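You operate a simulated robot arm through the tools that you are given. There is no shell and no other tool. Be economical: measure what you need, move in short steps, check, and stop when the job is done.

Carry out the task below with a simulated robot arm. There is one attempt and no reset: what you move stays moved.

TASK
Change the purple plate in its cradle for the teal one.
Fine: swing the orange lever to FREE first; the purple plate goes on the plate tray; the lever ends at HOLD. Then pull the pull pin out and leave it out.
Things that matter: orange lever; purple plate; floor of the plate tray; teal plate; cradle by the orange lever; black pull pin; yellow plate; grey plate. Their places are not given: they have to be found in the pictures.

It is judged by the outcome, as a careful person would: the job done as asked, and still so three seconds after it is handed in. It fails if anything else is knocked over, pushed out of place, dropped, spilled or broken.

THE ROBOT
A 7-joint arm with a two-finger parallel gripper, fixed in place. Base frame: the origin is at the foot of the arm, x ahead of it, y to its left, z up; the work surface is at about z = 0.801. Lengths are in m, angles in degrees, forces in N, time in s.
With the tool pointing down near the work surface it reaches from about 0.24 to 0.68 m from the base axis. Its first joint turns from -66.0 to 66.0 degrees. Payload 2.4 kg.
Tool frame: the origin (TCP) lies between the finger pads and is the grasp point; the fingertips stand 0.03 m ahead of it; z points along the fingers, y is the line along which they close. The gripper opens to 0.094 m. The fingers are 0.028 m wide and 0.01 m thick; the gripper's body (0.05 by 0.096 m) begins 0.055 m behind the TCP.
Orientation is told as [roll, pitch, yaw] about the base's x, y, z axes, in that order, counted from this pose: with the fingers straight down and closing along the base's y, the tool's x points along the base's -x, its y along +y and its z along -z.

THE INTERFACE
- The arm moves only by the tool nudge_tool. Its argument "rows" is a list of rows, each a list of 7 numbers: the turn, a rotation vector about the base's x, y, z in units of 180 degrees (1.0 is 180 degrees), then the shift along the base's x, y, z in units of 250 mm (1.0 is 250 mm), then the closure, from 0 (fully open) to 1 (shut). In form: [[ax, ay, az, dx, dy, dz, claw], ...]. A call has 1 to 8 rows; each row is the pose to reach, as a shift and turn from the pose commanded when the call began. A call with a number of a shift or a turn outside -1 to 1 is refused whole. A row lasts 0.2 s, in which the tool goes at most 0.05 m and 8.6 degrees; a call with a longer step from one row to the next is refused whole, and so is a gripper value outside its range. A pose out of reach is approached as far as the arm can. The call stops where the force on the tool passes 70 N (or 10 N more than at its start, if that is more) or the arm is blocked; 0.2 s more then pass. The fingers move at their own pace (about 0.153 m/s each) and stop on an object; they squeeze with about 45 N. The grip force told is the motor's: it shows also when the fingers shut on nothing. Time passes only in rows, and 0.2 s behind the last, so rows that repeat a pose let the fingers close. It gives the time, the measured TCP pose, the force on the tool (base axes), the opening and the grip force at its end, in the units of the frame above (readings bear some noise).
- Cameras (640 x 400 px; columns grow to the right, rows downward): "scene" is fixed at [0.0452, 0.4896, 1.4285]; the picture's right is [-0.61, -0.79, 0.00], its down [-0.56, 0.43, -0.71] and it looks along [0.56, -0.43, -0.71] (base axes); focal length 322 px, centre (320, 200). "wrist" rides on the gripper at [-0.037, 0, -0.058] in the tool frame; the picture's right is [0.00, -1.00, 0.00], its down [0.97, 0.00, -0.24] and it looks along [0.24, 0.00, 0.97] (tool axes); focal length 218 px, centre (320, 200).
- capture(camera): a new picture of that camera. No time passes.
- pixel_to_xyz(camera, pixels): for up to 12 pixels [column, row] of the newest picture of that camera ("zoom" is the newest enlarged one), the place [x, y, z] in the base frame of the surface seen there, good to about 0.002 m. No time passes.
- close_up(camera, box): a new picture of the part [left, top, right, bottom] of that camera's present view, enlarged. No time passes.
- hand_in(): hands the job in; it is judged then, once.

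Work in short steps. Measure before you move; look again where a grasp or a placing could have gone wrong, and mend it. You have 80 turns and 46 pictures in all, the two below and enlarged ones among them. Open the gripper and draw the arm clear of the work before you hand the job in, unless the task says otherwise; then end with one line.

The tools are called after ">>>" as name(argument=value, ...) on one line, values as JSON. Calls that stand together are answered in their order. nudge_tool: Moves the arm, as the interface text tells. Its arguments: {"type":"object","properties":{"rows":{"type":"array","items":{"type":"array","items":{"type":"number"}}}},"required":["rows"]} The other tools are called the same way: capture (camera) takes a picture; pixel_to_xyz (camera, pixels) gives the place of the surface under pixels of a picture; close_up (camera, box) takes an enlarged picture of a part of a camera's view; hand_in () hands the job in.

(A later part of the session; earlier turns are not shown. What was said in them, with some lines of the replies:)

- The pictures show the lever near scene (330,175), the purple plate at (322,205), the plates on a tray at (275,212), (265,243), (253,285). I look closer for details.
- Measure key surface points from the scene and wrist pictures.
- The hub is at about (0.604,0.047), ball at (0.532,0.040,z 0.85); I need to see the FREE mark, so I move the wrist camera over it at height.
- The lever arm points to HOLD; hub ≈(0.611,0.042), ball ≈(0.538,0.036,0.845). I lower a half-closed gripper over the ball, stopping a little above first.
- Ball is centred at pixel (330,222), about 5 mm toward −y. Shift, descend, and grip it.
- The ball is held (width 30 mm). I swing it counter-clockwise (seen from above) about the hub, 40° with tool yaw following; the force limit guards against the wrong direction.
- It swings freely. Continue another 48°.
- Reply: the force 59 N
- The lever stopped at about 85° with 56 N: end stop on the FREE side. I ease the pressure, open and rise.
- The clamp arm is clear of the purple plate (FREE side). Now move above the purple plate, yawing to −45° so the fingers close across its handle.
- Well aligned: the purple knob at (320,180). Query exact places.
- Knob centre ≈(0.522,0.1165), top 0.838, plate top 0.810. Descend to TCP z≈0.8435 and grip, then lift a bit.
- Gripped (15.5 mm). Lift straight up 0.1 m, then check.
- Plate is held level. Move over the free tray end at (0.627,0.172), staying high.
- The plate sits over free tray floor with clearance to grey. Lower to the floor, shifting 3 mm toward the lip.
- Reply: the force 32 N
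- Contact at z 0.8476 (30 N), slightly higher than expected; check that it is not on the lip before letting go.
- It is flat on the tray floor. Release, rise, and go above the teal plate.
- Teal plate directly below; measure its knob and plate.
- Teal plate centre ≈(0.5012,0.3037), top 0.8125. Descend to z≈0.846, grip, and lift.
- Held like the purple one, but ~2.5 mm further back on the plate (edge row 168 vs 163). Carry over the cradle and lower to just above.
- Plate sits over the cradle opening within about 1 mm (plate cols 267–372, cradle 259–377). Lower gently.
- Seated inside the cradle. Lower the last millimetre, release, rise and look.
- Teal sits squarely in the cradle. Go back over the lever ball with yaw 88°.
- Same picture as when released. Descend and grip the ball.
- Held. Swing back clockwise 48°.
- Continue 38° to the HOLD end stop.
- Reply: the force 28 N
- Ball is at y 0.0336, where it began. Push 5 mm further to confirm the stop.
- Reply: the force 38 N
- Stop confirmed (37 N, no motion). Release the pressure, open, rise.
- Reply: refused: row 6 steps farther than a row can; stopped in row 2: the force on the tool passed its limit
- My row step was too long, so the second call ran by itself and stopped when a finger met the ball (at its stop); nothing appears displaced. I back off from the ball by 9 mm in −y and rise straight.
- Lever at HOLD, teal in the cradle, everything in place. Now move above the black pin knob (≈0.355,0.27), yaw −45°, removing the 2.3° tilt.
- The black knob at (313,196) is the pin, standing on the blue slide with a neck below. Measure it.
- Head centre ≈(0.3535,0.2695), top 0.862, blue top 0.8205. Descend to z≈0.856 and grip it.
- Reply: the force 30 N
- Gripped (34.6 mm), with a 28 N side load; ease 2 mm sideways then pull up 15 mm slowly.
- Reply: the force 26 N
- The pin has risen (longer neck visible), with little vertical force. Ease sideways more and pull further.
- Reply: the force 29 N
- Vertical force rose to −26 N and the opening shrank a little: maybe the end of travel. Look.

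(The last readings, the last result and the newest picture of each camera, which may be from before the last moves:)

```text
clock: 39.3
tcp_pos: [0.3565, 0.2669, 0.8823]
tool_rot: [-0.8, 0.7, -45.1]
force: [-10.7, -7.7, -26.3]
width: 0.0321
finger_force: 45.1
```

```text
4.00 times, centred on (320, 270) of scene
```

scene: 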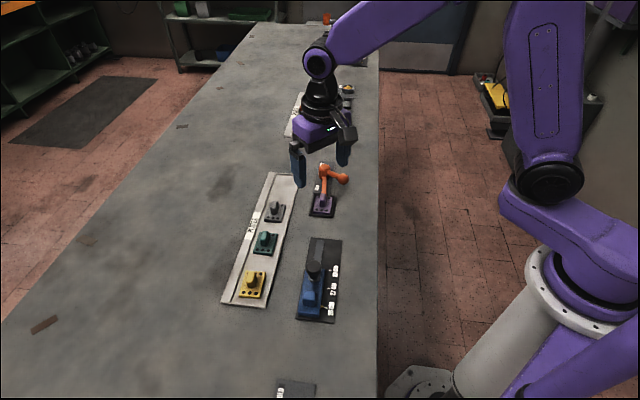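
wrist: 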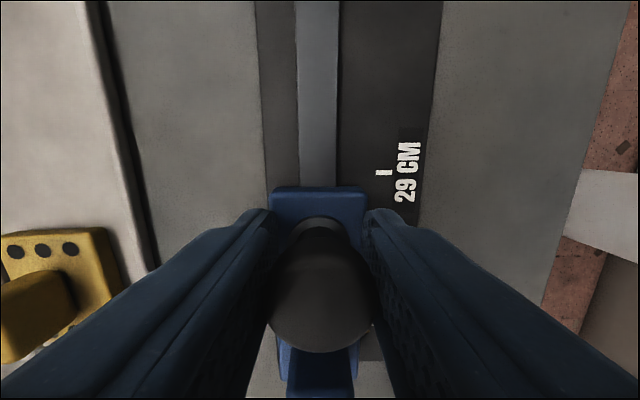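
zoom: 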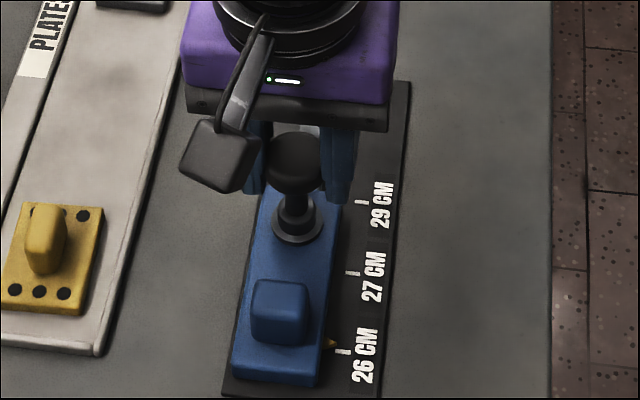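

>>> pixel_to_xyz(camera="zoom", pixels=[[293, 145], [293, 165], [293, 185], [297, 205]])

>>> nudge_tool(rows=[[0, 0, 0, 0, 0, 0, 0.27], [0, 0, 0, 0, 0, 0, 0.27], [0, 0, 0, 0, 0, 0.14, 0.27], [0, 0, 0, 0, 0, 0.32, 0.27], [0, 0, 0, 0, 0, 0.45, 0.27]])

>>> close_up(camera="scene", box=[280, 220, 360, 320])

>>> pixel_to_xyz(camera="zoom", pixels=[[293, 145], [293, 165], [293, 185], [293, 195], [297, 205]])

```text
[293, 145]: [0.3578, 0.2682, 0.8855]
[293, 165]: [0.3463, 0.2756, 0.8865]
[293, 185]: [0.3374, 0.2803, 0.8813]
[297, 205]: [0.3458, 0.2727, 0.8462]
```

```text
clock: 40.5
tcp_pos: [0.3575, 0.2706, 0.996]
tool_rot: [-0.5, 0.5, -45.0]
force: [0.4, 0.3, -0.8]
width: 0.0687
finger_force: 0.0
```

```text
4.00 times, centred on (320, 270) of scene
```

zoom: 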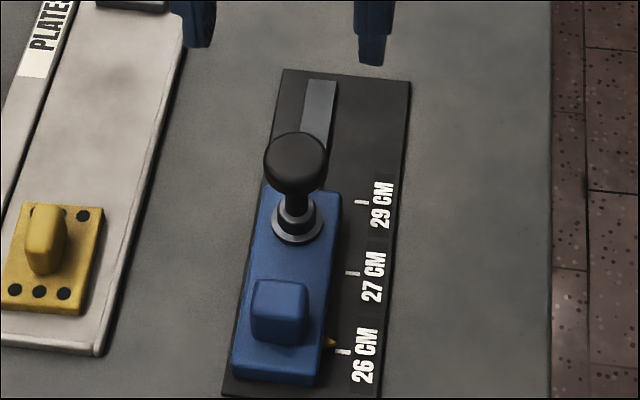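

```text
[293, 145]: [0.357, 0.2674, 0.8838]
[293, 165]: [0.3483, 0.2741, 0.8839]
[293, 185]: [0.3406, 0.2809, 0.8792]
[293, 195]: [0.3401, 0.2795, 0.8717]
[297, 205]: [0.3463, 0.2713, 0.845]
```

The pin stays out (head top 0.862 → 0.884) and the slide is still at 26 CM. Draw the arm clear and wait, then check once more.

>>> nudge_tool(rows=[[0, 0, 0, 0, 0, 0.15, 0], [0, 0, 0, 0, 0, 0.3, 0], [0, 0, 0, 0, 0, 0.4, 0], [0, 0, 0, 0, 0, 0.4, 0], [0, 0, 0, 0, 0, 0.4, 0], [0, 0, 0, 0, 0, 0.4, 0], [0, 0, 0, 0, 0, 0.4, 0]])

>>> close_up(camera="scene", box=[220, 150, 380, 330])

>>> capture(camera="wrist")

>>> pixel_to_xyz(camera="zoom", pixels=[[375, 228], [373, 233], [375, 238]])

```text
clock: 42.1
tcp_pos: [0.3571, 0.2693, 1.0947]
tool_rot: [-0.4, 0.5, -45.1]
force: [-1.0, 0.0, 0.7]
width: 0.0938
finger_force: 0.1
```

```text
2.22 times, centred on (300, 240) of scene
```

zoom: 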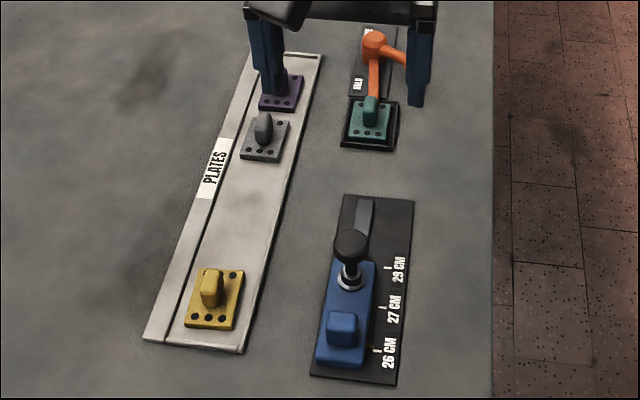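

```text
2 pictures are left
```

wrist: 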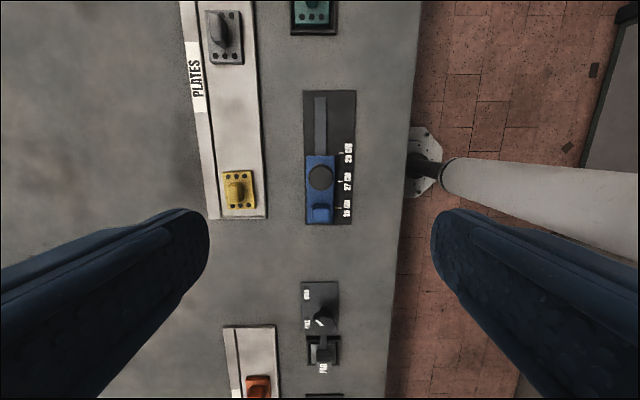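

```text
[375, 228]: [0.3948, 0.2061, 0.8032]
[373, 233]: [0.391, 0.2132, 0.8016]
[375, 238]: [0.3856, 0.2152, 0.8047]
```

The pin is still out, teal is in the cradle, the lever is at HOLD, purple is on the tray, and the arm is clear with the gripper open. Handing in.

>>> hand_in()

```text
The job is handed in.
```

I swapped the plates: teal is in the cradle, purple is on the plate tray, the orange lever is back at HOLD, and the pull pin is out and left out. One refused move command let the arm nudge the lever's ball against its stop, but the pictures afterwards showed nothing displaced.
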